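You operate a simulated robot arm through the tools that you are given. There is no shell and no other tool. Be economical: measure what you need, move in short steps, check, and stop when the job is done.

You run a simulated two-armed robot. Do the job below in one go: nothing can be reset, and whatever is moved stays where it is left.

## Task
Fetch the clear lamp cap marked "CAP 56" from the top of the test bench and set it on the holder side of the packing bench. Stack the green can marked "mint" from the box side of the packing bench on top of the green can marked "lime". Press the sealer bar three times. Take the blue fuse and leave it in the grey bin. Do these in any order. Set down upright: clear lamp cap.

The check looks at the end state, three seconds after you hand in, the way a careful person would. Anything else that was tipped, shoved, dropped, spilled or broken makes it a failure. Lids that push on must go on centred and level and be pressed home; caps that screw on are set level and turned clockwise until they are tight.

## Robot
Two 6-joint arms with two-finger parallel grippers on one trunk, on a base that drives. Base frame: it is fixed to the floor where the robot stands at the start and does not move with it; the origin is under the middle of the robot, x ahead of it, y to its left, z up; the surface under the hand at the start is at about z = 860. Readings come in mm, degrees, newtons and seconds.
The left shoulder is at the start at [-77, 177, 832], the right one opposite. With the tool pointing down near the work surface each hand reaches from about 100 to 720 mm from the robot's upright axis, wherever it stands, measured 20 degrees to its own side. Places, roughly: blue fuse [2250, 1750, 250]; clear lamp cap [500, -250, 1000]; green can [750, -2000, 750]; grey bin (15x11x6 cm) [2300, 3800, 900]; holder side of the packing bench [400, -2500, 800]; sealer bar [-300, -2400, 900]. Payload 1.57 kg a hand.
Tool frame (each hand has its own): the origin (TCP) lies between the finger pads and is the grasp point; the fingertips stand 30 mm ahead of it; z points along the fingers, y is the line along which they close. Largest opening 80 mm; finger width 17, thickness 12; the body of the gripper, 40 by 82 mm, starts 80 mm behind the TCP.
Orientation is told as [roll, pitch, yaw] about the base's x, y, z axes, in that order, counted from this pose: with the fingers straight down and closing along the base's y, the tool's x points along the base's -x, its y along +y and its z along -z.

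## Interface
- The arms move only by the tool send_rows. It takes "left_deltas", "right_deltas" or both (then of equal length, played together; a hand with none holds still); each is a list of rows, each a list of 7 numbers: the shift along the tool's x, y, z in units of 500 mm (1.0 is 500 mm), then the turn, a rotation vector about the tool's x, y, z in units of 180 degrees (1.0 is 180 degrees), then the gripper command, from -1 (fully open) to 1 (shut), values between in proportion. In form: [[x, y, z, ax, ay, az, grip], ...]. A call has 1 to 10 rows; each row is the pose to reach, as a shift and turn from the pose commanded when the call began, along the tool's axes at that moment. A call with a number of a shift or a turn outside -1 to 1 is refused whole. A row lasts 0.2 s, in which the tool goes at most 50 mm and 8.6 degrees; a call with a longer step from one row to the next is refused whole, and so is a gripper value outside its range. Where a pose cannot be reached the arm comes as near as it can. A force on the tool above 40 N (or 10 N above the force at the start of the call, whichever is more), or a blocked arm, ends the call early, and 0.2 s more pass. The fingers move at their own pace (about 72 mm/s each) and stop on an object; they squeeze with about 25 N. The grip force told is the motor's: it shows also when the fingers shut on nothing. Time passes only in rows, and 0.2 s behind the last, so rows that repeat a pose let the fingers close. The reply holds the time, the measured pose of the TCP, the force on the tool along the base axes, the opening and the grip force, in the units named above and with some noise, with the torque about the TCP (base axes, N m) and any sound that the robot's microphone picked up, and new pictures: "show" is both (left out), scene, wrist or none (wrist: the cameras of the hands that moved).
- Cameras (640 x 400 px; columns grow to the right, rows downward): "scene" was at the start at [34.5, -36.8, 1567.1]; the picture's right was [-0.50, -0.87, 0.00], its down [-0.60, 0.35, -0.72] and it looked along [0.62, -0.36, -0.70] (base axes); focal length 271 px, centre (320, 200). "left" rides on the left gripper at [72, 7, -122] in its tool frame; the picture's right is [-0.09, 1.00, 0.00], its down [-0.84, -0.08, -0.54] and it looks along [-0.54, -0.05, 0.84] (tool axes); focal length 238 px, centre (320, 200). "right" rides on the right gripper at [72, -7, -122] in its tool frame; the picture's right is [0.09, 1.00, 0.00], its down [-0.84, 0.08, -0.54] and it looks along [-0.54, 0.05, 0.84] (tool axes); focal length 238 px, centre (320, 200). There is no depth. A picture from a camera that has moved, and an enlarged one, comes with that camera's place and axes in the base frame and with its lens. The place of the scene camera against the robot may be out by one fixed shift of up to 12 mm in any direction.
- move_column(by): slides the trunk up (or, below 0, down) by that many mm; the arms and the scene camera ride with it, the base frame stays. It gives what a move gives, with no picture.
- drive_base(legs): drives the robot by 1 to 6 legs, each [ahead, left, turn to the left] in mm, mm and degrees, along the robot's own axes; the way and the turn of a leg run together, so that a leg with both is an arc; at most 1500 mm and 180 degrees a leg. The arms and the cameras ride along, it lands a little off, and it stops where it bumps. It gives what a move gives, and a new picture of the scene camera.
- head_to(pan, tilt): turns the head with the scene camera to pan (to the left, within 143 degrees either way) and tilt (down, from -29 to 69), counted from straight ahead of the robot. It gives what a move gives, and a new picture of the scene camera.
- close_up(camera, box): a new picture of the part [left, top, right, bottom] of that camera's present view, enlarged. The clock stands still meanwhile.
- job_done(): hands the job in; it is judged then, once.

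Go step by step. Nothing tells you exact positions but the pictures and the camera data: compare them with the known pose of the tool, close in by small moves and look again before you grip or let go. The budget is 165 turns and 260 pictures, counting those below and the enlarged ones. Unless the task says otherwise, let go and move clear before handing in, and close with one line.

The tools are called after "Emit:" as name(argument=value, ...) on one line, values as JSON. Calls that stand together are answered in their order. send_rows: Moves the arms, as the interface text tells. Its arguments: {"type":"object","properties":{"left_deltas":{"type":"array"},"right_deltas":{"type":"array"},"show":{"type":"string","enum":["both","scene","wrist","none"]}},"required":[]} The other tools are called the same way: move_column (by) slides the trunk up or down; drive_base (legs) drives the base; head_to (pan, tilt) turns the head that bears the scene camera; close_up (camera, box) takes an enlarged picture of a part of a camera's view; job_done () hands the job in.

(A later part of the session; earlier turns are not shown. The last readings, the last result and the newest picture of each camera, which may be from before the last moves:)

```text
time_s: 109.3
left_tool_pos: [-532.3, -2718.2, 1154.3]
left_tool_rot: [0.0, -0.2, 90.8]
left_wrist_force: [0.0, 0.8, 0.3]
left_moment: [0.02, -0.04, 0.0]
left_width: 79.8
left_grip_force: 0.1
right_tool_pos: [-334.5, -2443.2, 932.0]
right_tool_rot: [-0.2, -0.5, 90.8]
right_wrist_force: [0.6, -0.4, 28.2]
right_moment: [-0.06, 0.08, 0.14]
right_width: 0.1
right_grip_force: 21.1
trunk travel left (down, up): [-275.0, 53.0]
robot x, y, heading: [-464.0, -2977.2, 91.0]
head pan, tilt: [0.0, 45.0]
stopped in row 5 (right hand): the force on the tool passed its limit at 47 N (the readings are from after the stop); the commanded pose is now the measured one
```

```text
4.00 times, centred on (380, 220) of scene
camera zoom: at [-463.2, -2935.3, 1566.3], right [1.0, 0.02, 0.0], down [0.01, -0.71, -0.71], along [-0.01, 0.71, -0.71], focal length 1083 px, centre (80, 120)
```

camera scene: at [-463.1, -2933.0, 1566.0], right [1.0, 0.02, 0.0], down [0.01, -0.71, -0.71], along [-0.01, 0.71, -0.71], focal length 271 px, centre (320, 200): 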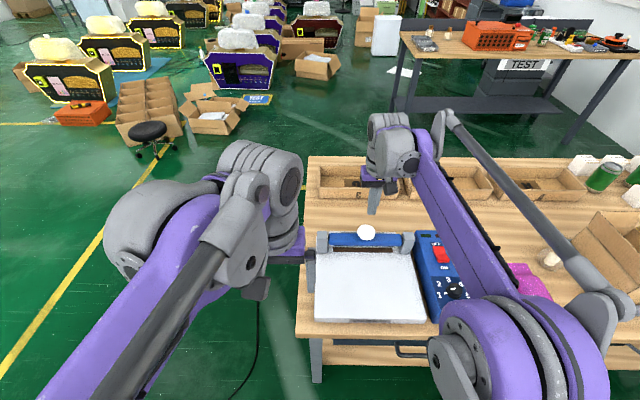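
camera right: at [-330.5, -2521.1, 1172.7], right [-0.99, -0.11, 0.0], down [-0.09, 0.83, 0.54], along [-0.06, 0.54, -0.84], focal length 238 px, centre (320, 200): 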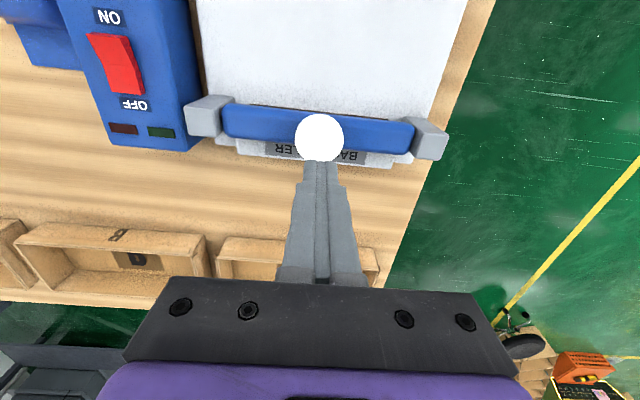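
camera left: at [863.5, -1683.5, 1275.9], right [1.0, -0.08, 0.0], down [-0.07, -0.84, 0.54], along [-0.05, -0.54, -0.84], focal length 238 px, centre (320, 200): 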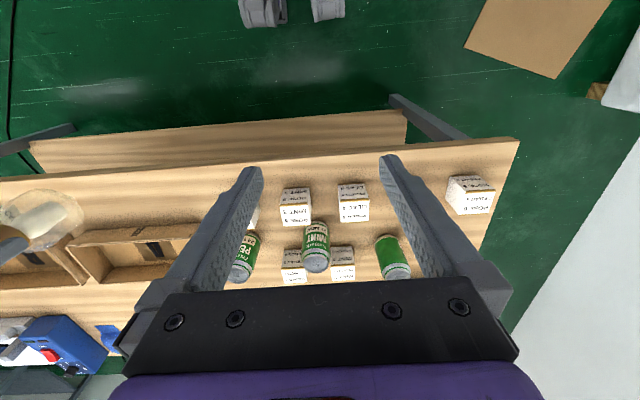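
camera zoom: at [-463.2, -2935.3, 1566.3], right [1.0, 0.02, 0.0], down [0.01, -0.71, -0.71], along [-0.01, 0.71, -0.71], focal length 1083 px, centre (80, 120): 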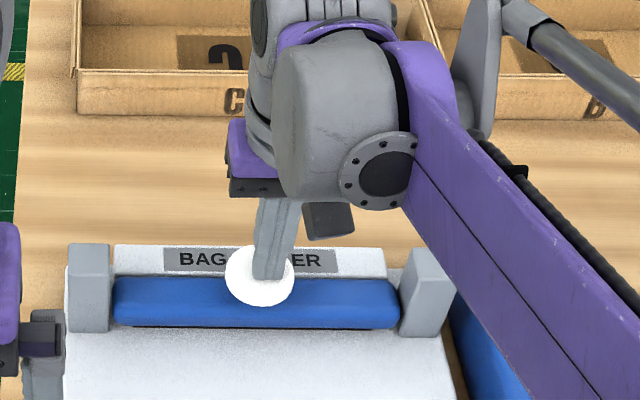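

Second press bottomed too. Release, then the third press.

Emit:
send_rows(right_deltas=[[0, 0, -0.04, 0, 0, 0, 1], [0, 0, -0.09, 0, 0, 0, 1], [0, 0, -0.09, 0, 0, 0, 1], [0, 0, -0.09, 0, 0, 0, 1]], show="none")

Emit:
send_rows(right_deltas=[[0, 0, 0.03, 0, 0, 0, 1], [0, 0, 0.06, 0, 0, 0, 1], [0, 0, 0.08, 0, 0, 0, 1], [0, 0, 0.09, 0, 0, 0, 1], [0, 0, 0.096, 0, 0, 0, 1], [0, 0, 0.096, 0, 0, 0, 1]], show="none")

Emit:
close_up(camera="scene", box=[300, 170, 460, 270])

```text
time_s: 110.3
left_tool_pos: [-531.9, -2718.2, 1153.0]
left_tool_rot: [0.0, -0.1, 90.9]
left_wrist_force: [-0.5, -0.8, -0.3]
left_moment: [0.03, 0.01, -0.01]
left_width: 80.1
left_grip_force: 0.0
right_tool_pos: [-334.4, -2439.9, 972.6]
right_tool_rot: [-0.2, -0.4, 90.9]
right_wrist_force: [-0.5, -0.3, 0.5]
right_moment: [0.01, 0.01, 0.02]
right_width: 0.1
right_grip_force: 21.2
trunk travel left (down, up): [-275.0, 53.0]
robot x, y, heading: [-466.8, -2979.2, 90.9]
head pan, tilt: [0.0, 45.0]
```

```text
time_s: 111.4
left_tool_pos: [-532.4, -2720.9, 1154.2]
left_tool_rot: [0.0, 0.0, 90.9]
left_wrist_force: [-0.9, 0.5, -1.3]
left_moment: [0.01, -0.01, 0.0]
left_width: 80.1
left_grip_force: 0.1
right_tool_pos: [-335.6, -2439.0, 931.7]
right_tool_rot: [-0.2, -0.8, 90.8]
right_wrist_force: [0.2, -0.7, 27.5]
right_moment: [-0.17, 0.03, 0.02]
right_width: 0.1
right_grip_force: 21.3
trunk travel left (down, up): [-275.0, 53.0]
robot x, y, heading: [-468.4, -2973.5, 91.2]
head pan, tilt: [0.0, 45.0]
stopped in row 5 (right hand): the force on the tool passed its limit at 46 N (the readings are from after the stop); the commanded pose is now the measured one
```

```text
4.00 times, centred on (380, 220) of scene
camera zoom: at [-463.2, -2935.0, 1566.2], right [1.0, 0.02, 0.0], down [0.01, -0.71, -0.71], along [-0.01, 0.71, -0.71], focal length 1083 px, centre (80, 120)
```

zoom: 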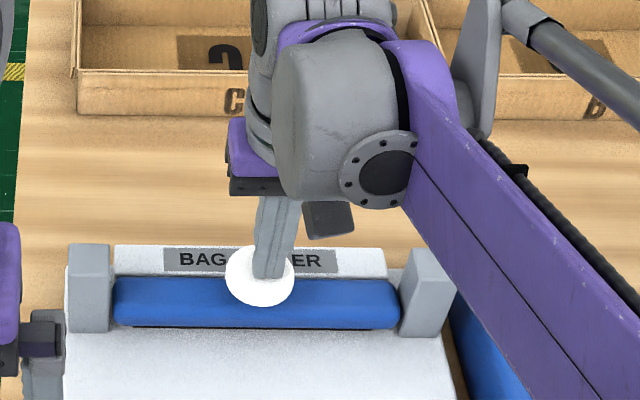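

Three full presses done. I lift off, retract, and drive along the far side toward the cans to look for the "lime" label.

Emit:
send_rows(right_deltas=[[0, 0, -0.08, 0, 0, 0, 1], [0, 0, -0.17, 0, 0, 0, 1], [0, 0, -0.26, 0, 0, 0, 1], [0, 0, -0.35, 0, 0, 0, 1], [0.09, 0, -0.4, 0, 0, 0, 1], [0.18, 0, -0.4, 0, 0, 0, 1], [0.27, 0, -0.4, 0, 0, 0, 1], [0.36, 0, -0.4, 0, 0, 0, 1], [0.45, 0, -0.4, 0, 0, 0, 1], [0.45, 0, -0.4, 0, 0, 0, 1]], show="none")

Emit:
drive_base(legs=[[-180, 0, 0], [0, -1500, 0], [0, -650, 0]])

Emit:
head_to(pan=10, tilt=35)

```text
refused: row 5 steps farther than a row can; nothing moved
```

```text
time_s: 112.1
left_tool_pos: [-533.4, -2722.9, 1153.6]
left_tool_rot: [-0.1, 0.0, 91.0]
left_wrist_force: [-0.3, -0.6, -0.9]
left_moment: [0.0, -0.06, 0.02]
left_width: 79.9
left_grip_force: 0.1
right_tool_pos: [-336.2, -2441.0, 931.6]
right_tool_rot: [0.0, -0.7, 90.8]
right_wrist_force: [-1.3, 0.2, 9.9]
right_moment: [-0.07, 0.08, -0.02]
right_width: 0.2
right_grip_force: 21.1
trunk travel left (down, up): [-275.0, 53.0]
robot x, y, heading: [-470.1, -2975.8, 90.9]
head pan, tilt: [0.0, 45.0]
stopped in leg 1: the force on the tool passed its limit at 49 N (the readings are from after the stop); the commanded pose is now the measured one
camera scene: at [-462.8, -2936.1, 1565.9], right [1.0, 0.02, 0.0], down [0.01, -0.71, -0.71], along [-0.01, 0.71, -0.71], focal length 271 px, centre (320, 200)
```

scene: 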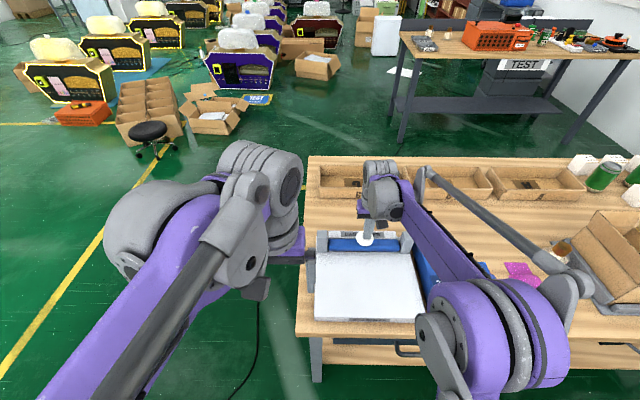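

```text
time_s: 112.8
left_tool_pos: [-532.0, -2722.0, 1153.5]
left_tool_rot: [0.1, -0.2, 91.0]
left_wrist_force: [0.4, -0.8, 0.0]
left_moment: [0.04, 0.02, 0.02]
left_width: 80.2
left_grip_force: 0.1
right_tool_pos: [-335.4, -2441.8, 931.2]
right_tool_rot: [-0.2, -0.8, 90.9]
right_wrist_force: [-1.0, 0.1, 11.7]
right_moment: [-0.06, 0.09, -0.16]
right_width: 0.1
right_grip_force: 21.1
trunk travel left (down, up): [-275.0, 53.0]
robot x, y, heading: [-467.3, -2978.1, 91.1]
head pan, tilt: [10.0, 35.0]
camera scene: at [-478.4, -2931.2, 1580.8], right [0.98, 0.19, 0.0], down [0.11, -0.56, -0.82], along [-0.15, 0.8, -0.57], focal length 271 px, centre (320, 200)
```

scene: 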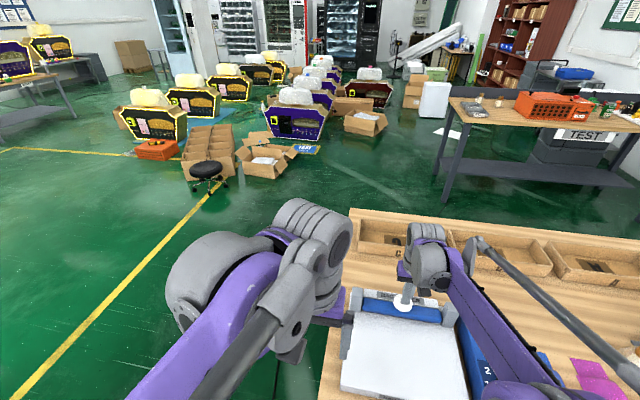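

My row was refused and the base drive was stopped at once by the force limit, with the bar still held down; I must not batch those. Now I lift straight up alone and inspect the sealer.

Emit:
send_rows(right_deltas=[[0, 0, -0.08, 0, 0, 0, 1], [0, 0, -0.17, 0, 0, 0, 1], [0, 0, -0.26, 0, 0, 0, 1], [0, 0, -0.34, 0, 0, 0, 1], [0.04, 0, -0.4, 0, 0, 0, 1], [0.12, 0, -0.4, 0, 0, 0, 1], [0.2, 0, -0.4, 0, 0, 0, 1], [0.28, 0, -0.4, 0, 0, 0, 1], [0.36, 0, -0.4, 0, 0, 0, 1], [0.36, 0, -0.4, 0, 0, 0, 1]], show="none")

Emit:
head_to(pan=0, tilt=45)

```text
time_s: 115.0
left_tool_pos: [-531.9, -2720.3, 1153.2]
left_tool_rot: [-0.1, -0.1, 90.8]
left_wrist_force: [-0.6, -0.2, -1.1]
left_moment: [0.0, 0.01, 0.0]
left_width: 80.0
left_grip_force: 0.1
right_tool_pos: [-332.1, -2622.2, 1128.5]
right_tool_rot: [-0.3, -0.6, 90.9]
right_wrist_force: [0.0, 0.3, 0.3]
right_moment: [-0.04, 0.03, 0.0]
right_width: 0.0
right_grip_force: 21.4
trunk travel left (down, up): [-275.0, 53.0]
robot x, y, heading: [-467.4, -2979.6, 90.8]
head pan, tilt: [10.0, 35.0]
```

```text
time_s: 115.7
left_tool_pos: [-532.2, -2720.0, 1152.9]
left_tool_rot: [-0.1, -0.1, 90.9]
left_wrist_force: [0.4, -1.0, 0.0]
left_moment: [-0.01, 0.0, 0.01]
left_width: 79.8
left_grip_force: 0.2
right_tool_pos: [-332.5, -2623.1, 1129.5]
right_tool_rot: [-0.1, -0.7, 90.8]
right_wrist_force: [0.1, -0.5, -0.1]
right_moment: [-0.04, 0.02, -0.01]
right_width: 0.1
right_grip_force: 21.2
trunk travel left (down, up): [-275.0, 53.0]
robot x, y, heading: [-465.5, -2978.8, 90.8]
head pan, tilt: [0.0, 45.0]
camera scene: at [-462.6, -2935.4, 1566.0], right [1.0, 0.02, 0.0], down [0.01, -0.71, -0.71], along [-0.01, 0.71, -0.71], focal length 271 px, centre (320, 200)
```

scene: 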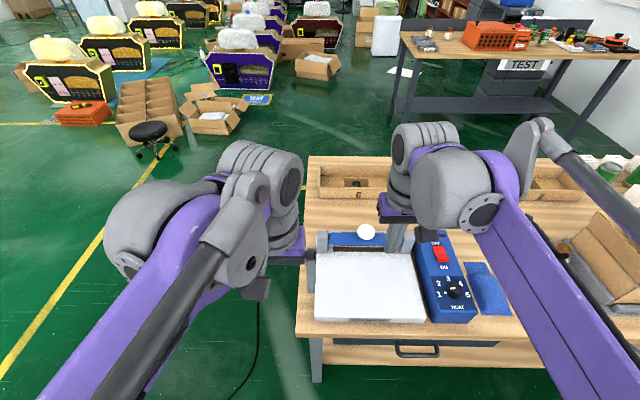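

The sealer is in place and the bar is up. Now I back off and drive along the far side.

Emit:
drive_base(legs=[[-200, 0, 0], [0, -1500, 0]])

Emit:
head_to(pan=0, tilt=35)

```text
time_s: 130.2
left_tool_pos: [960.2, -2883.9, 1152.9]
left_tool_rot: [0.0, 0.1, 91.9]
left_wrist_force: [-0.1, -0.5, -0.6]
left_moment: [0.04, 0.0, 0.03]
left_width: 80.0
left_grip_force: 0.1
right_tool_pos: [1159.8, -2782.6, 1129.3]
right_tool_rot: [-0.1, -0.8, 91.8]
right_wrist_force: [0.2, 0.6, 0.1]
right_moment: [-0.01, 0.0, -0.01]
right_width: 0.0
right_grip_force: 21.2
trunk travel left (down, up): [-275.0, 53.0]
robot x, y, heading: [1030.2, -3140.6, 91.7]
head pan, tilt: [0.0, 45.0]
camera scene: at [1034.3, -3097.0, 1566.0], right [1.0, 0.03, 0.0], down [0.02, -0.71, -0.71], along [-0.02, 0.71, -0.71], focal length 271 px, centre (320, 200)
```

scene: 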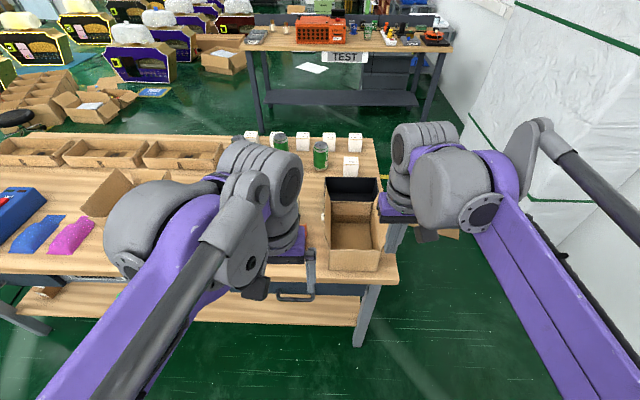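

```text
time_s: 130.9
left_tool_pos: [960.1, -2883.9, 1153.3]
left_tool_rot: [0.0, 0.0, 92.0]
left_wrist_force: [-0.1, 0.2, -0.4]
left_moment: [0.03, 0.0, -0.03]
left_width: 80.0
left_grip_force: 0.1
right_tool_pos: [1159.4, -2782.6, 1128.2]
right_tool_rot: [-0.1, -0.7, 91.8]
right_wrist_force: [-0.2, -0.3, 0.3]
right_moment: [-0.01, -0.02, -0.01]
right_width: 0.0
right_grip_force: 21.2
trunk travel left (down, up): [-275.0, 53.0]
robot x, y, heading: [1034.7, -3138.6, 91.8]
head pan, tilt: [0.0, 35.0]
camera scene: at [1034.1, -3090.2, 1580.8], right [1.0, 0.03, 0.0], down [0.02, -0.57, -0.82], along [-0.03, 0.82, -0.57], focal length 271 px, centre (320, 200)
```

scene: 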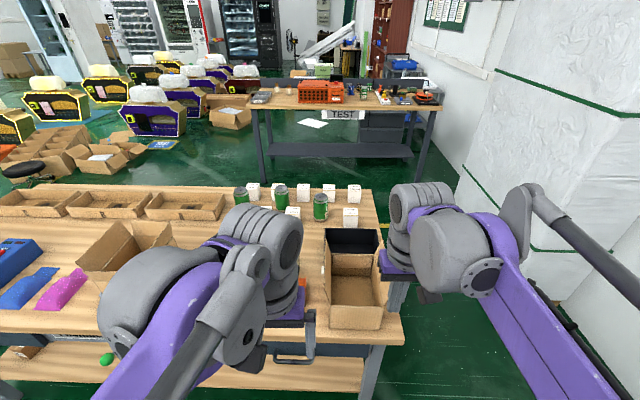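

Emit:
close_up(camera="scene", box=[220, 170, 400, 290])

Emit:
close_up(camera="scene", box=[340, 60, 460, 130])

```text
3.33 times, centred on (310, 230) of scene
camera zoom: at [1034.1, -3090.2, 1580.8], right [1.0, 0.03, 0.0], down [0.02, -0.57, -0.82], along [-0.03, 0.82, -0.57], focal length 903 px, centre (353, 100)
```

zoom: 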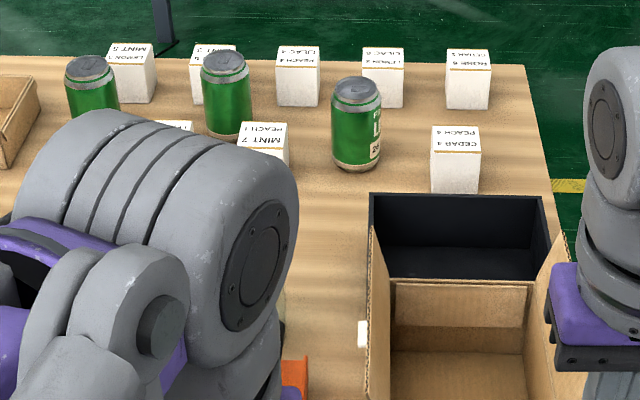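

```text
5.33 times, centred on (400, 95) of scene
camera zoom: at [1034.1, -3090.2, 1580.8], right [1.0, 0.03, 0.0], down [0.02, -0.57, -0.82], along [-0.03, 0.82, -0.57], focal length 1444 px, centre (-107, 760)
```

zoom: 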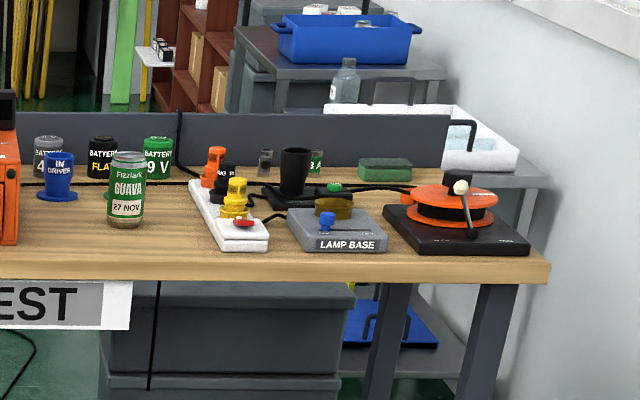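

The third can's label begins with "L" — it's the lime can, at about (1002,-2115); mint at about (815,-2055). I drive back round the known free end to the near side.

Emit:
drive_base(legs=[[0, 0, -1.7], [0, 1500, 0], [0, 600, 0], [1500, 0, 0], [130, 0, 0], [0, 0, 180]])

```text
time_s: 165.0
left_tool_pos: [-963.3, -1761.0, 1154.2]
left_tool_rot: [-0.1, 0.0, -89.9]
left_wrist_force: [-0.2, 1.1, -0.3]
left_moment: [0.0, 0.01, 0.01]
left_width: 79.8
left_grip_force: 0.0
right_tool_pos: [-1165.9, -1854.6, 1129.6]
right_tool_rot: [-0.1, -0.7, -90.1]
right_wrist_force: [-0.5, 0.4, 0.3]
right_moment: [0.03, 0.02, 0.01]
right_width: 0.0
right_grip_force: 21.8
trunk travel left (down, up): [-275.0, 53.0]
robot x, y, heading: [-1021.3, -1499.4, -89.9]
head pan, tilt: [0.0, 35.0]
camera scene: at [-1020.7, -1542.9, 1580.8], right [-1.0, 0.0, 0.0], down [0.0, 0.57, -0.82], along [0.0, -0.82, -0.57], focal length 271 px, centre (320, 200)
```

scene: 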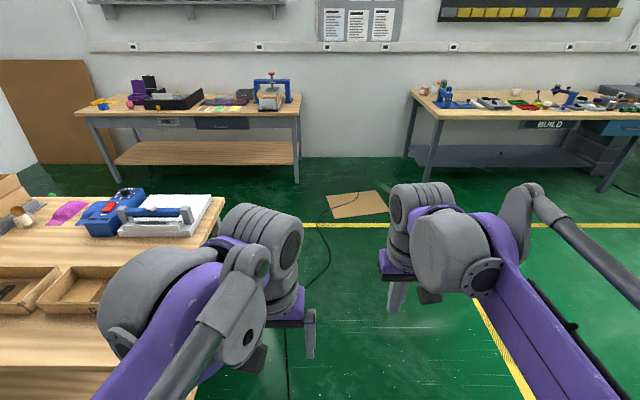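

Now along to the cans on the near side.

Emit:
drive_base(legs=[[0, 1500, 0], [0, 270, 0], [90, 0, 0]])

Emit:
head_to(pan=20, tilt=50)

```text
time_s: 181.5
left_tool_pos: [817.5, -1818.2, 1153.5]
left_tool_rot: [0.0, 0.0, -88.3]
left_wrist_force: [-0.2, 0.6, -0.6]
left_moment: [0.04, 0.03, -0.03]
left_width: 80.1
left_grip_force: 0.2
right_tool_pos: [618.7, -1919.5, 1129.5]
right_tool_rot: [-0.1, -0.7, -88.3]
right_wrist_force: [0.0, 0.3, -0.8]
right_moment: [0.01, 0.02, -0.03]
right_width: 0.0
right_grip_force: 21.1
trunk travel left (down, up): [-275.0, 53.0]
robot x, y, heading: [746.7, -1557.9, -88.4]
head pan, tilt: [0.0, 35.0]
camera scene: at [753.9, -1603.5, 1580.7], right [-1.0, -0.03, 0.0], down [-0.02, 0.57, -0.82], along [0.02, -0.82, -0.57], focal length 271 px, centre (320, 200)
```

scene: 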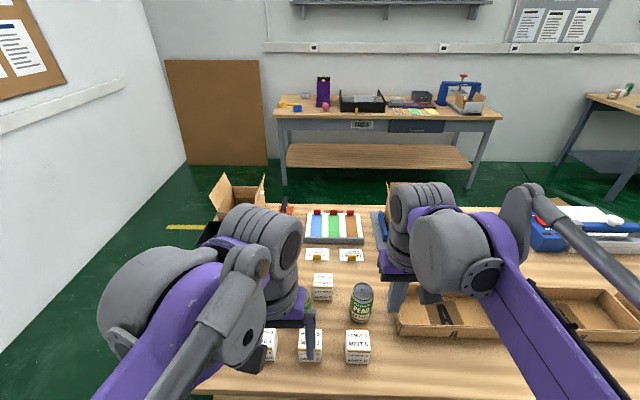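

```text
time_s: 182.4
left_tool_pos: [818.0, -1817.3, 1152.4]
left_tool_rot: [0.1, -0.2, -88.3]
left_wrist_force: [0.1, 0.4, -1.1]
left_moment: [0.02, 0.01, 0.04]
left_width: 80.0
left_grip_force: 0.1
right_tool_pos: [619.9, -1919.9, 1129.2]
right_tool_rot: [-0.1, -0.7, -88.3]
right_wrist_force: [0.7, -0.4, -0.3]
right_moment: [0.0, 0.01, 0.02]
right_width: 0.0
right_grip_force: 21.3
trunk travel left (down, up): [-275.0, 53.0]
robot x, y, heading: [749.1, -1561.3, -88.2]
head pan, tilt: [20.0, 50.0]
camera scene: at [779.6, -1586.7, 1559.1], right [-0.93, -0.37, 0.0], down [-0.28, 0.71, -0.64], along [0.24, -0.6, -0.77], focal length 271 px, centre (320, 200)
```

scene: 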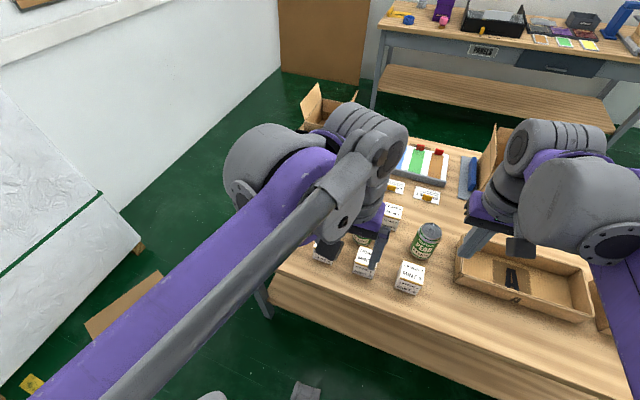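

I move the left hand forward to look at the mint can from near-above.

Emit:
send_rows(left_deltas=[[-0.09, 0, 0, 0, 0, 0, -1], [-0.18, 0, 0, 0, 0, 0, -1], [-0.27, 0, 0, 0, 0, 0, -1], [-0.36, 0, 0.02, 0, 0, 0, -1], [-0.38, 0, 0.06, 0, 0, 0, -1], [-0.38, 0, 0.06, 0, 0, 0, -1]])

Emit:
close_up(camera="left", box=[160, 40, 560, 290])

```text
time_s: 183.8
left_tool_pos: [823.1, -2009.1, 1123.8]
left_tool_rot: [0.0, 0.1, -88.3]
left_wrist_force: [-0.8, -0.4, -0.3]
left_moment: [-0.02, 0.03, -0.03]
left_width: 79.9
left_grip_force: 0.0
right_tool_pos: [618.6, -1918.4, 1128.9]
right_tool_rot: [-0.1, -0.7, -88.3]
right_wrist_force: [0.1, -0.7, -1.1]
right_moment: [0.06, 0.01, -0.02]
right_width: 0.1
right_grip_force: 21.3
trunk travel left (down, up): [-275.0, 53.0]
robot x, y, heading: [749.1, -1566.2, -88.4]
head pan, tilt: [20.0, 50.0]
camera scene: at [779.6, -1587.1, 1559.1], right [-0.93, -0.37, 0.0], down [-0.28, 0.71, -0.64], along [0.24, -0.6, -0.77], focal length 271 px, centre (320, 200)
camera left: at [826.7, -1936.3, 1245.6], right [1.0, -0.06, 0.0], down [-0.05, -0.84, 0.54], along [-0.03, -0.54, -0.84], focal length 238 px, centre (320, 200)
```

scene: 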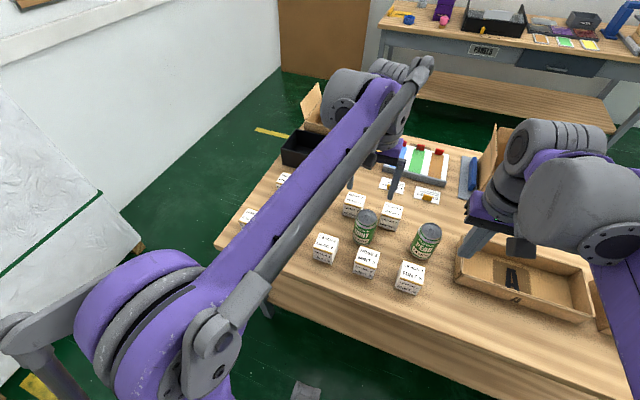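
left: 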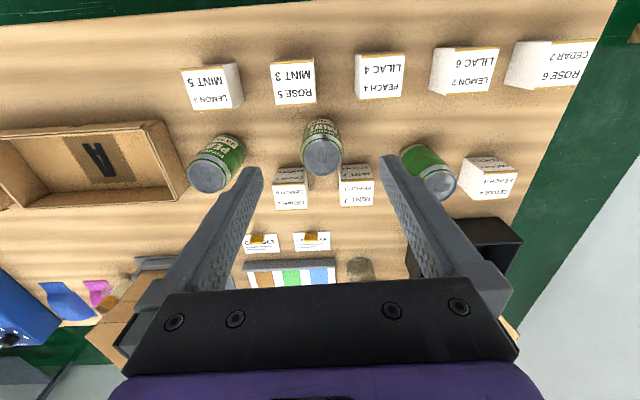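

```text
1.60 times, centred on (360, 165) of left
camera zoom: at [826.7, -1936.3, 1245.6], right [1.0, -0.06, 0.0], down [-0.05, -0.84, 0.54], along [-0.03, -0.54, -0.84], focal length 381 px, centre (256, 256)
```

zoom: 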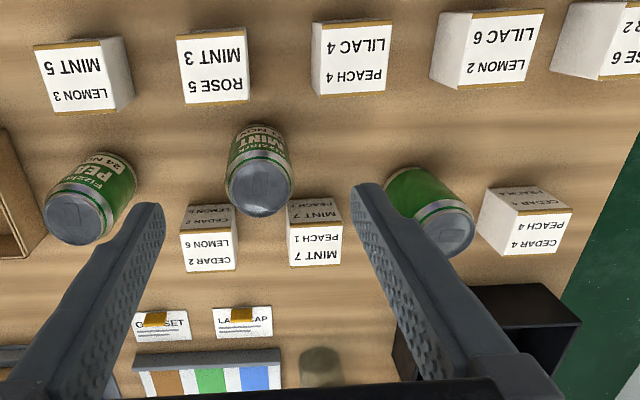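

Mint can top ≈ (823,-2074), lime ≈ (1004,-2124). I centre the open left hand above the mint can.

Emit:
send_rows(left_deltas=[[-0.06, 0, 0.04, 0, 0, 0, -1], [-0.13, 0.004, 0.1, 0, 0, 0, -1], [-0.13, 0.004, 0.18, 0, 0, 0, -1], [-0.13, 0.004, 0.24, 0, 0, 0, -1], [-0.13, 0.004, 0.24, 0, 0, 0, -1]])

Emit:
close_up(camera="scene", box=[310, 160, 450, 290])

```text
time_s: 185.0
left_tool_pos: [825.4, -2072.8, 1002.6]
left_tool_rot: [-0.1, -0.1, -88.2]
left_wrist_force: [-0.6, -1.0, -0.4]
left_moment: [-0.04, 0.0, 0.0]
left_width: 80.0
left_grip_force: 0.0
right_tool_pos: [618.1, -1918.2, 1130.3]
right_tool_rot: [-0.1, -0.8, -88.3]
right_wrist_force: [0.9, 0.5, 0.3]
right_moment: [0.01, -0.01, 0.02]
right_width: 0.0
right_grip_force: 21.6
trunk travel left (down, up): [-275.0, 53.0]
robot x, y, heading: [747.9, -1561.0, -88.1]
head pan, tilt: [20.0, 50.0]
camera scene: at [779.7, -1586.7, 1559.1], right [-0.93, -0.37, 0.0], down [-0.28, 0.71, -0.64], along [0.24, -0.6, -0.77], focal length 271 px, centre (320, 200)
camera left: at [829.5, -2000.3, 1125.1], right [1.0, -0.06, 0.0], down [-0.05, -0.84, 0.54], along [-0.03, -0.54, -0.84], focal length 238 px, centre (320, 200)
```

scene: 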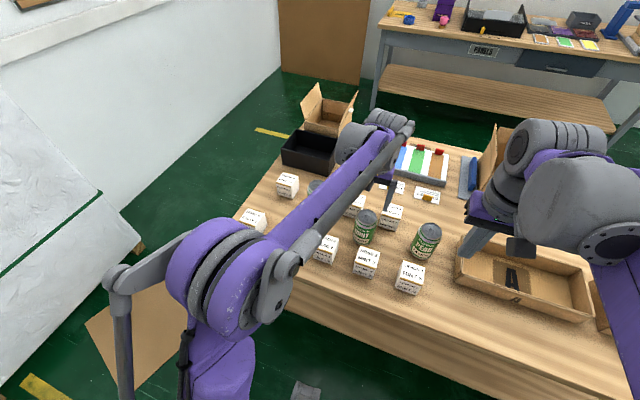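
left: 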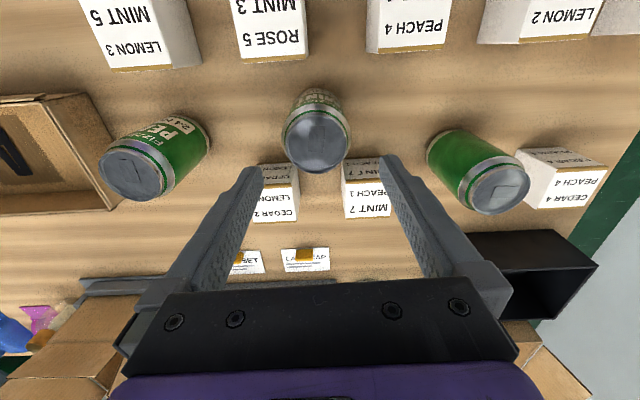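

```text
3.08 times, centred on (380, 225) of scene
camera zoom: at [779.7, -1586.7, 1559.1], right [-0.93, -0.37, 0.0], down [-0.28, 0.71, -0.64], along [0.24, -0.6, -0.77], focal length 833 px, centre (135, 123)
```

zoom: 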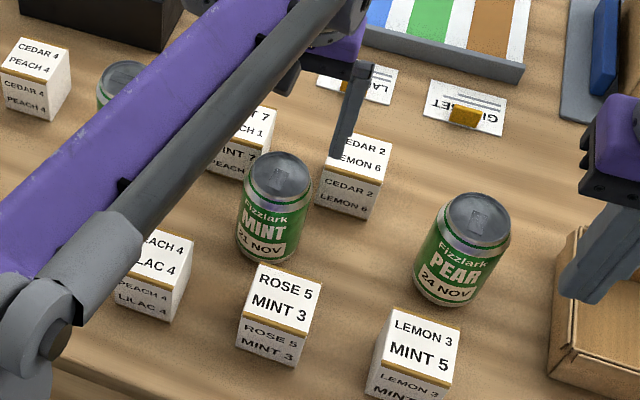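

Well centred. I lower so the tips just straddle the can's rim, and look.

Emit:
send_rows(left_deltas=[[0, -0.002, 0.06, 0, 0, 0, -1], [0, -0.002, 0.11, 0, 0, 0, -1], [0, -0.002, 0.11, 0, 0, 0, -1]], show="wrist")

Emit:
close_up(camera="scene", box=[310, 160, 450, 290])

```text
time_s: 185.8
left_tool_pos: [825.1, -2073.9, 948.1]
left_tool_rot: [0.0, 0.0, -88.3]
left_wrist_force: [0.6, 0.4, -0.3]
left_moment: [0.0, 0.01, 0.01]
left_width: 79.9
left_grip_force: 0.1
right_tool_pos: [618.0, -1916.6, 1128.0]
right_tool_rot: [-0.2, -0.7, -88.3]
right_wrist_force: [0.1, -0.4, -0.4]
right_moment: [0.01, -0.01, -0.02]
right_width: 0.2
right_grip_force: 21.1
trunk travel left (down, up): [-275.0, 53.0]
robot x, y, heading: [745.1, -1563.0, -88.5]
head pan, tilt: [20.0, 50.0]
camera left: at [830.2, -2001.1, 1069.9], right [1.0, -0.06, 0.0], down [-0.05, -0.84, 0.54], along [-0.03, -0.54, -0.84], focal length 238 px, centre (320, 200)
```

left: 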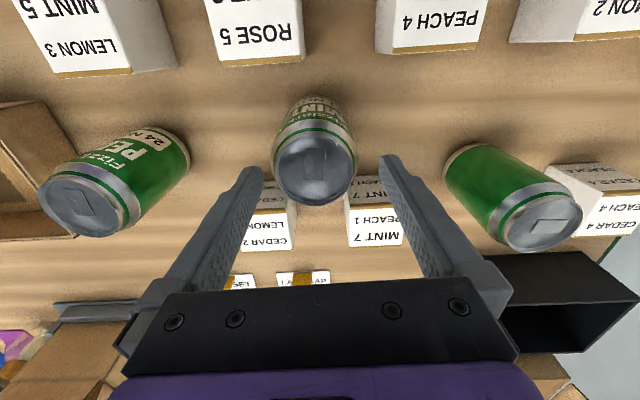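

```text
3.08 times, centred on (380, 225) of scene
camera zoom: at [779.6, -1586.8, 1559.1], right [-0.93, -0.37, 0.0], down [-0.28, 0.71, -0.64], along [0.24, -0.6, -0.77], focal length 833 px, centre (135, 123)
```

zoom: 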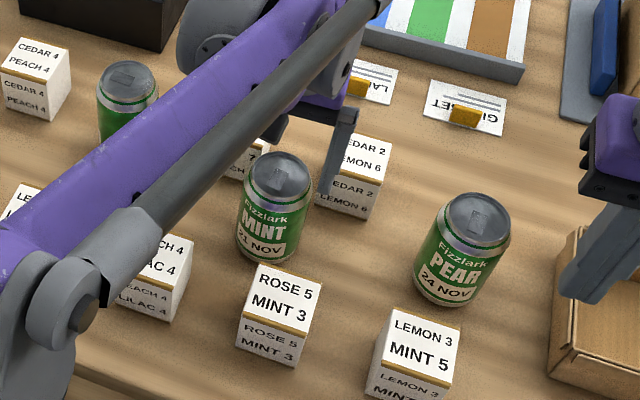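

Nearly centred; a 3 mm correction, then I lower and grip.

Emit:
send_rows(left_deltas=[[0, -0.006, 0.01, 0, 0, 0, -1], [0, -0.006, 0.07, 0, 0, 0, -1], [0, -0.006, 0.14, 0, 0, 0, -1], [0, -0.006, 0.14, 0, 0, 0, -1]], show="wrist")

```text
time_s: 186.8
left_tool_pos: [824.5, -2073.4, 879.7]
left_tool_rot: [-0.1, -0.1, -88.2]
left_wrist_force: [-0.4, -0.3, -0.2]
left_moment: [0.03, -0.01, 0.01]
left_width: 80.1
left_grip_force: 0.1
right_tool_pos: [619.0, -1919.0, 1129.6]
right_tool_rot: [-0.1, -0.7, -88.3]
right_wrist_force: [0.7, 0.2, 0.9]
right_moment: [0.01, -0.01, 0.01]
right_width: 0.0
right_grip_force: 21.7
trunk travel left (down, up): [-275.0, 53.0]
robot x, y, heading: [746.8, -1558.3, -88.2]
head pan, tilt: [20.0, 50.0]
camera left: at [828.3, -2000.9, 1001.6], right [1.0, -0.06, 0.0], down [-0.05, -0.84, 0.54], along [-0.03, -0.54, -0.84], focal length 238 px, centre (320, 200)
```

left: 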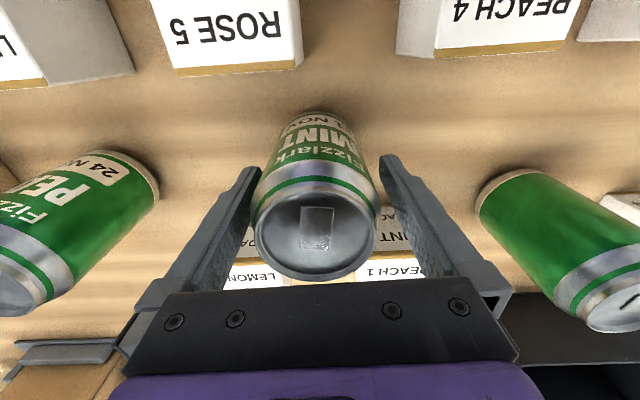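

Fingers straddle the can. I close.

Emit:
send_rows(left_deltas=[[0, -0.002, 0, 0, 0, 0, 0], [0, -0.002, 0, 0, 0, 0, 1], [0, -0.002, 0, 0, 0, 0, 1], [0, -0.002, 0, 0, 0, 0, 1]], show="none")

```text
time_s: 187.8
left_tool_pos: [822.0, -2074.8, 879.1]
left_tool_rot: [0.0, -0.1, -88.2]
left_wrist_force: [2.1, -4.0, 7.3]
left_moment: [-0.07, -0.13, -0.01]
left_width: 65.1
left_grip_force: 24.9
right_tool_pos: [617.9, -1920.0, 1129.2]
right_tool_rot: [-0.2, -0.8, -88.2]
right_wrist_force: [0.0, -0.3, 0.2]
right_moment: [-0.01, 0.01, -0.02]
right_width: 0.2
right_grip_force: 21.6
trunk travel left (down, up): [-275.0, 53.0]
robot x, y, heading: [746.8, -1561.4, -88.4]
head pan, tilt: [20.0, 50.0]
```

Gripped (65 mm). I lift 160 mm and carry over towards lime.

Emit:
send_rows(left_deltas=[[0, 0, -0.04, 0, 0, 0, 1], [0, 0, -0.12, 0, 0, 0, 1], [0, 0, -0.2, 0, 0, 0, 1], [0, 0, -0.28, 0, 0, 0, 1], [0, 0, -0.34, 0, 0, 0, 1], [-0.03, 0.08, -0.34, 0, 0, 0, 1], [-0.06, 0.16, -0.34, 0, 0, 0, 1], [-0.09, 0.24, -0.34, 0, 0, 0, 1], [-0.115, 0.32, -0.34, 0, 0, 0, 1], [-0.115, 0.361, -0.34, 0, 0, 0, 1]])

Emit:
close_up(camera="scene", box=[240, 120, 440, 260])

```text
time_s: 190.0
left_tool_pos: [1004.6, -2124.8, 1048.6]
left_tool_rot: [0.0, 0.0, -88.3]
left_wrist_force: [-0.1, 0.4, -3.2]
left_moment: [0.03, -0.01, 0.0]
left_width: 65.1
left_grip_force: 24.7
right_tool_pos: [617.3, -1918.1, 1128.1]
right_tool_rot: [-0.2, -0.7, -88.4]
right_wrist_force: [-0.3, 0.5, -0.3]
right_moment: [0.01, 0.02, 0.02]
right_width: 0.1
right_grip_force: 21.0
trunk travel left (down, up): [-275.0, 53.0]
robot x, y, heading: [747.1, -1560.3, -88.1]
head pan, tilt: [20.0, 50.0]
camera scene: at [779.9, -1586.9, 1559.1], right [-0.93, -0.37, 0.0], down [-0.28, 0.71, -0.64], along [0.24, -0.6, -0.77], focal length 271 px, centre (320, 200)
camera left: at [1009.2, -2050.9, 1170.5], right [1.0, -0.06, 0.0], down [-0.05, -0.84, 0.54], along [-0.03, -0.54, -0.84], focal length 238 px, centre (320, 200)
```

scene: 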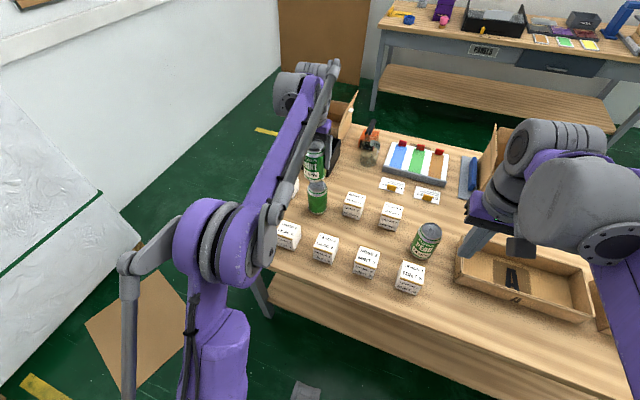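
left: 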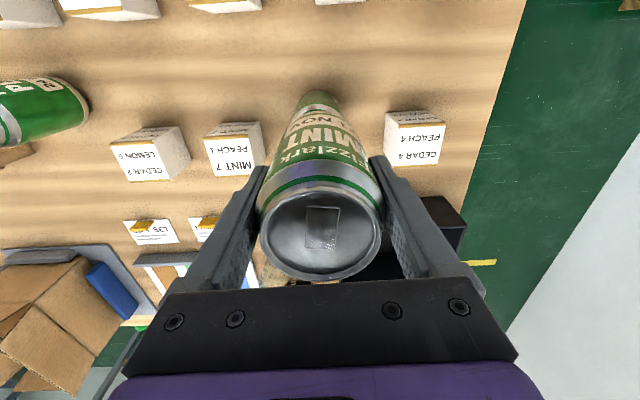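

```text
2.86 times, centred on (340, 190) of scene
camera zoom: at [779.9, -1586.9, 1559.1], right [-0.93, -0.37, 0.0], down [-0.28, 0.71, -0.64], along [0.24, -0.6, -0.77], focal length 774 px, centre (263, 229)
```

zoom: 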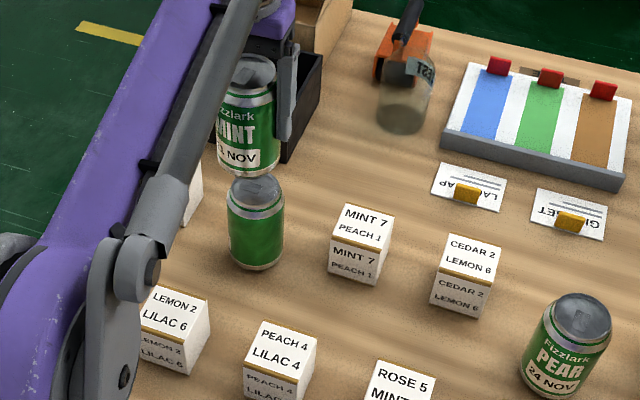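

I need an accurate alignment; I zoom strongly on the two cans.

Emit:
close_up(camera="scene", box=[296, 135, 352, 217])

Emit:
close_up(camera="left", box=[240, 70, 400, 290])

Emit:
close_up(camera="right", box=[0, 0, 640, 400])

```text
4.88 times, centred on (324, 176) of scene
camera zoom: at [779.9, -1586.9, 1559.1], right [-0.93, -0.37, 0.0], down [-0.28, 0.71, -0.64], along [0.24, -0.6, -0.77], focal length 1321 px, centre (300, 317)
```

zoom: 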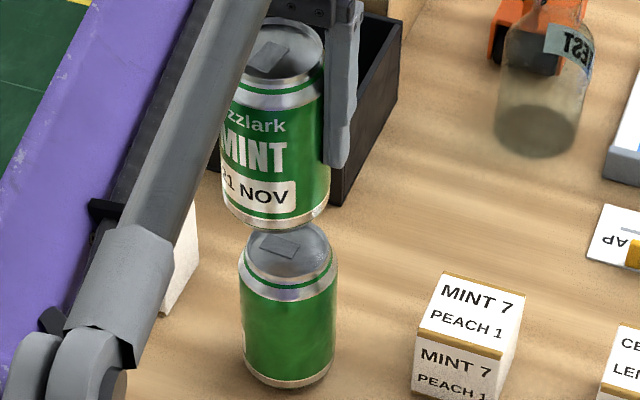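

```text
1.82 times, centred on (320, 180) of left
camera zoom: at [1009.2, -2050.9, 1170.5], right [1.0, -0.06, 0.0], down [-0.05, -0.84, 0.54], along [-0.03, -0.54, -0.84], focal length 433 px, centre (320, 236)
```

zoom: 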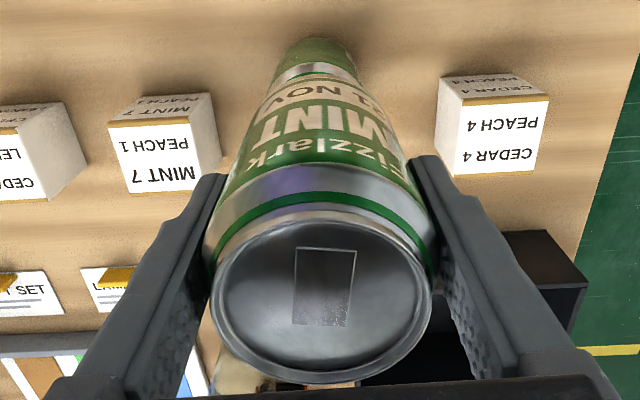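

```text
1.00 times, centred on (320, 200) of right (not enlarged: the box is as wide or as high as the picture)
camera zoom: at [610.3, -1847.0, 1249.1], right [0.99, 0.12, 0.0], down [0.1, -0.83, 0.55], along [0.06, -0.55, -0.83], focal length 238 px, centre (320, 200)
```

zoom: 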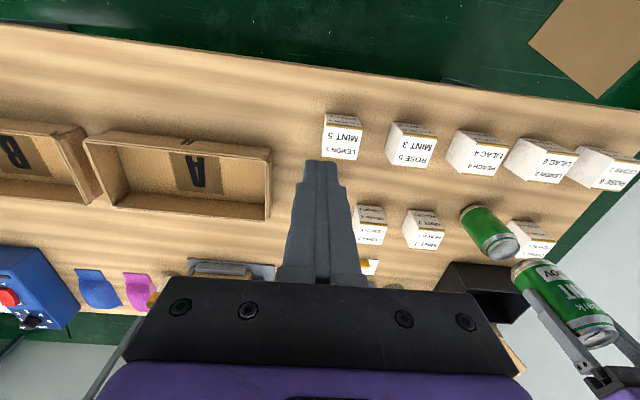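

I take a second direction from the right wrist camera for cross-check.

Emit:
close_up(camera="right", box=[440, 190, 640, 350])

```text
2.50 times, centred on (540, 270) of right
camera zoom: at [610.3, -1847.0, 1249.1], right [0.99, 0.12, 0.0], down [0.1, -0.83, 0.55], along [0.06, -0.55, -0.83], focal length 596 px, centre (-230, 25)
```

zoom: 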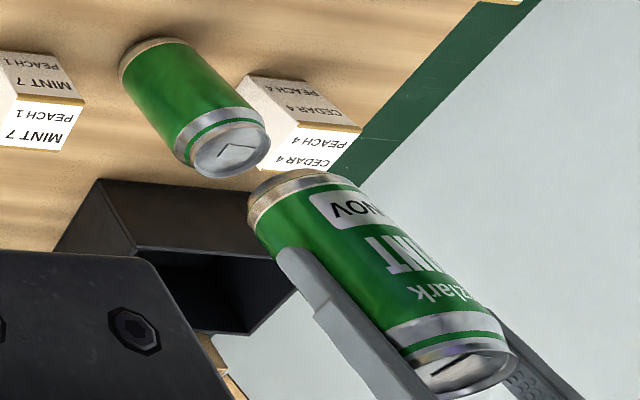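

Both views put lime about 3 mm toward -x and 7 mm toward -y from the held can. I correct and lower to just above it.

Emit:
send_rows(left_deltas=[[-0.013, -0.0064, 0.03, 0, 0, 0, 1], [-0.013, -0.0064, 0.07, 0, 0, 0, 1], [-0.013, -0.0064, 0.084, 0, 0, 0, 1], [-0.013, -0.0064, 0.084, 0, 0, 0, 1]], show="none")

Emit:
close_up(camera="scene", box=[296, 145, 352, 220])

Emit:
close_up(camera="right", box=[440, 190, 640, 350])

```text
time_s: 191.0
left_tool_pos: [1001.3, -2132.2, 1007.6]
left_tool_rot: [0.0, 0.0, -88.3]
left_wrist_force: [-0.7, 1.0, -4.3]
left_moment: [0.01, 0.01, 0.01]
left_width: 64.9
left_grip_force: 25.0
right_tool_pos: [617.1, -1919.8, 1129.2]
right_tool_rot: [-0.1, -0.7, -88.4]
right_wrist_force: [-0.4, 0.4, 0.8]
right_moment: [0.02, 0.01, 0.0]
right_width: 0.0
right_grip_force: 21.8
trunk travel left (down, up): [-275.0, 53.0]
robot x, y, heading: [744.4, -1562.0, -88.2]
head pan, tilt: [20.0, 50.0]
```

```text
5.33 times, centred on (324, 182) of scene
camera zoom: at [779.8, -1587.3, 1559.1], right [-0.93, -0.37, 0.0], down [-0.28, 0.71, -0.64], along [0.24, -0.6, -0.77], focal length 1444 px, centre (299, 293)
```

zoom: 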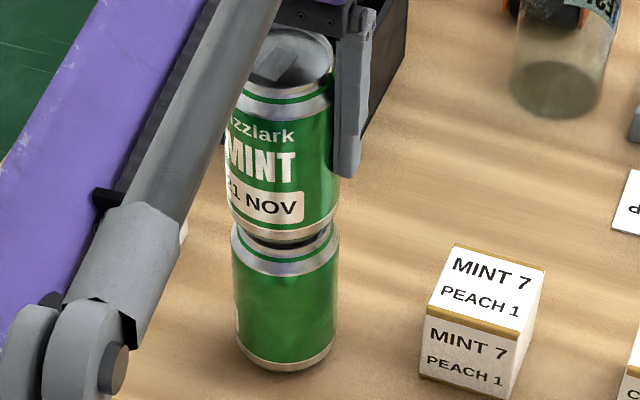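

```text
2.50 times, centred on (540, 270) of right
camera zoom: at [610.3, -1847.3, 1249.0], right [0.99, 0.12, 0.0], down [0.1, -0.83, 0.55], along [0.06, -0.55, -0.83], focal length 596 px, centre (-230, 25)
```

zoom: 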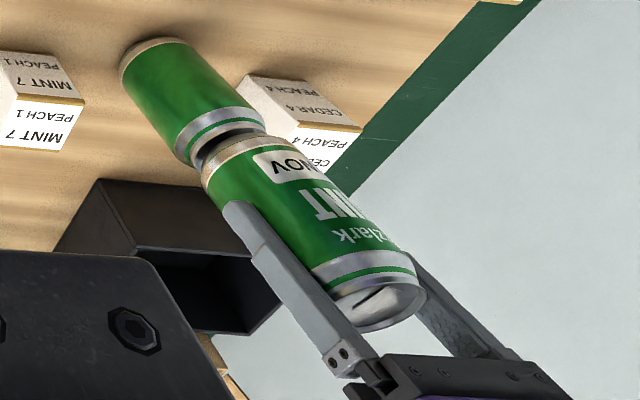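

Alignment looks good in both views. I lower in small steps until contact.

Emit:
send_rows(left_deltas=[[0, 0, 0.008, 0, 0, 0, 1], [0, 0, 0.014, 0, 0, 0, 1], [0, 0, 0.014, 0, 0, 0, 1]], show="none")

Emit:
send_rows(left_deltas=[[0, 0, 0.004, 0, 0, 0, 1], [0, 0, 0.008, 0, 0, 0, 1], [0, 0, 0.008, 0, 0, 0, 1]], show="none")

Emit:
close_up(camera="scene", box=[296, 145, 352, 220])

Emit:
close_up(camera="right", box=[440, 190, 640, 350])

```text
time_s: 191.8
left_tool_pos: [999.8, -2132.3, 1001.0]
left_tool_rot: [0.0, -0.1, -88.3]
left_wrist_force: [2.2, -3.8, 20.4]
left_moment: [-0.36, -0.09, -0.04]
left_width: 65.1
left_grip_force: 24.6
right_tool_pos: [617.3, -1916.6, 1128.6]
right_tool_rot: [-0.1, -0.9, -88.3]
right_wrist_force: [-0.2, -0.3, 0.4]
right_moment: [-0.01, 0.02, -0.01]
right_width: 0.2
right_grip_force: 21.6
trunk travel left (down, up): [-275.0, 53.0]
robot x, y, heading: [746.3, -1558.4, -88.4]
head pan, tilt: [20.0, 50.0]
```

```text
time_s: 192.6
left_tool_pos: [1000.2, -2129.7, 997.3]
left_tool_rot: [0.0, -0.1, -88.2]
left_wrist_force: [2.0, 0.1, 21.4]
left_moment: [0.07, -0.05, -0.01]
left_width: 65.1
left_grip_force: 24.8
right_tool_pos: [617.2, -1917.7, 1129.5]
right_tool_rot: [-0.1, -0.8, -88.5]
right_wrist_force: [-0.8, -1.0, 0.1]
right_moment: [-0.02, 0.01, -0.01]
right_width: 0.3
right_grip_force: 20.7
trunk travel left (down, up): [-275.0, 53.0]
robot x, y, heading: [744.5, -1562.2, -88.6]
head pan, tilt: [20.0, 50.0]
```

```text
5.33 times, centred on (324, 182) of scene
camera zoom: at [779.0, -1584.8, 1559.2], right [-0.93, -0.37, 0.0], down [-0.28, 0.71, -0.64], along [0.24, -0.6, -0.77], focal length 1444 px, centre (299, 293)
```

zoom: 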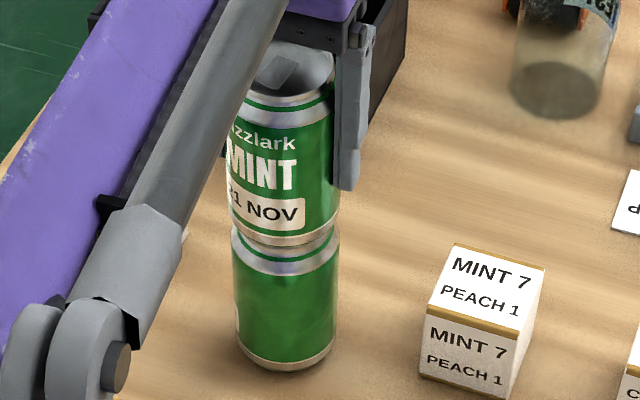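

```text
2.50 times, centred on (540, 270) of right
camera zoom: at [609.7, -1845.3, 1249.5], right [0.99, 0.12, 0.0], down [0.1, -0.83, 0.55], along [0.06, -0.55, -0.83], focal length 596 px, centre (-230, 25)
```

zoom: 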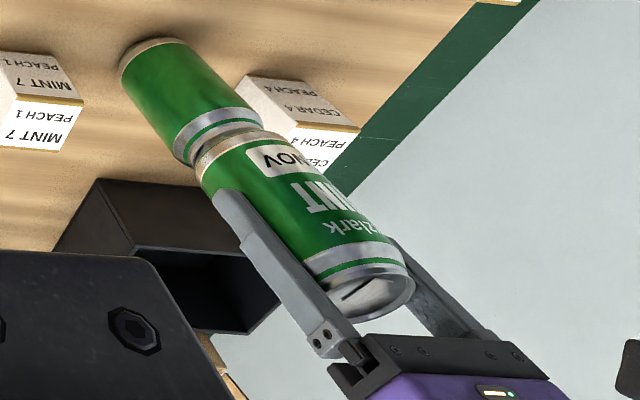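

The can is seated on lime. I relax slightly, open and rise straight up.

Emit:
send_rows(left_deltas=[[0, 0, -0.004, 0, 0, 0, 1], [0, 0, -0.006, 0, 0, 0, -0.8], [0, 0, -0.006, 0, 0, 0, -1], [0, 0, -0.006, 0, 0, 0, -1]], show="none")

Emit:
close_up(camera="scene", box=[296, 145, 352, 220])

Emit:
close_up(camera="left", box=[240, 70, 400, 290])

```text
time_s: 193.6
left_tool_pos: [1001.0, -2131.6, 998.6]
left_tool_rot: [0.0, 0.0, -88.4]
left_wrist_force: [-0.5, 0.5, -0.1]
left_moment: [-0.01, -0.01, 0.02]
left_width: 80.0
left_grip_force: 0.0
right_tool_pos: [618.4, -1919.4, 1129.0]
right_tool_rot: [-0.1, -0.8, -88.3]
right_wrist_force: [-0.3, 0.7, -1.0]
right_moment: [0.01, -0.01, 0.01]
right_width: 0.0
right_grip_force: 21.6
trunk travel left (down, up): [-275.0, 53.0]
robot x, y, heading: [749.2, -1561.9, -88.4]
head pan, tilt: [20.0, 50.0]
```

```text
5.33 times, centred on (324, 182) of scene
camera zoom: at [779.7, -1587.1, 1559.1], right [-0.93, -0.37, 0.0], down [-0.28, 0.71, -0.64], along [0.24, -0.6, -0.77], focal length 1444 px, centre (299, 293)
```

zoom: 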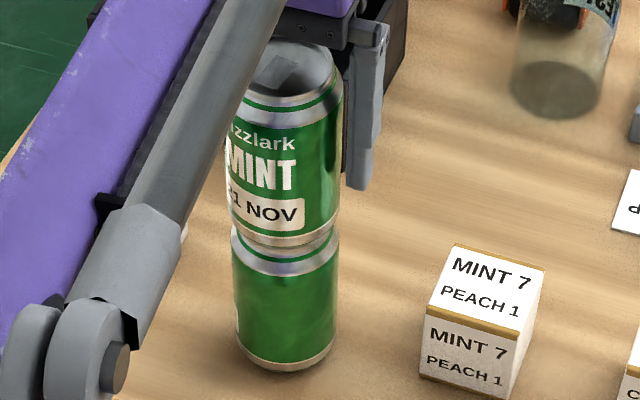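

```text
1.82 times, centred on (320, 180) of left
camera zoom: at [1005.6, -2059.1, 1121.2], right [1.0, -0.06, 0.0], down [-0.05, -0.84, 0.54], along [-0.03, -0.54, -0.84], focal length 433 px, centre (320, 236)
```

zoom: 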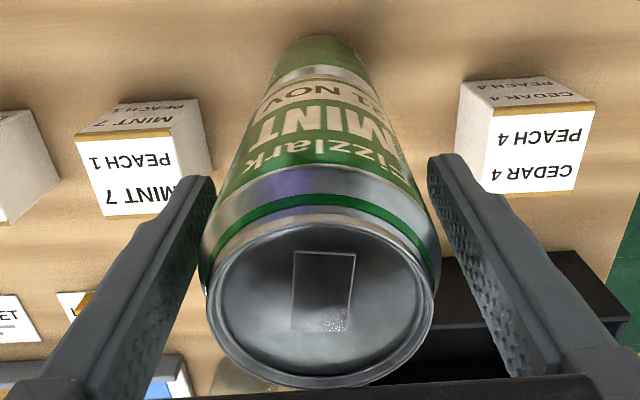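

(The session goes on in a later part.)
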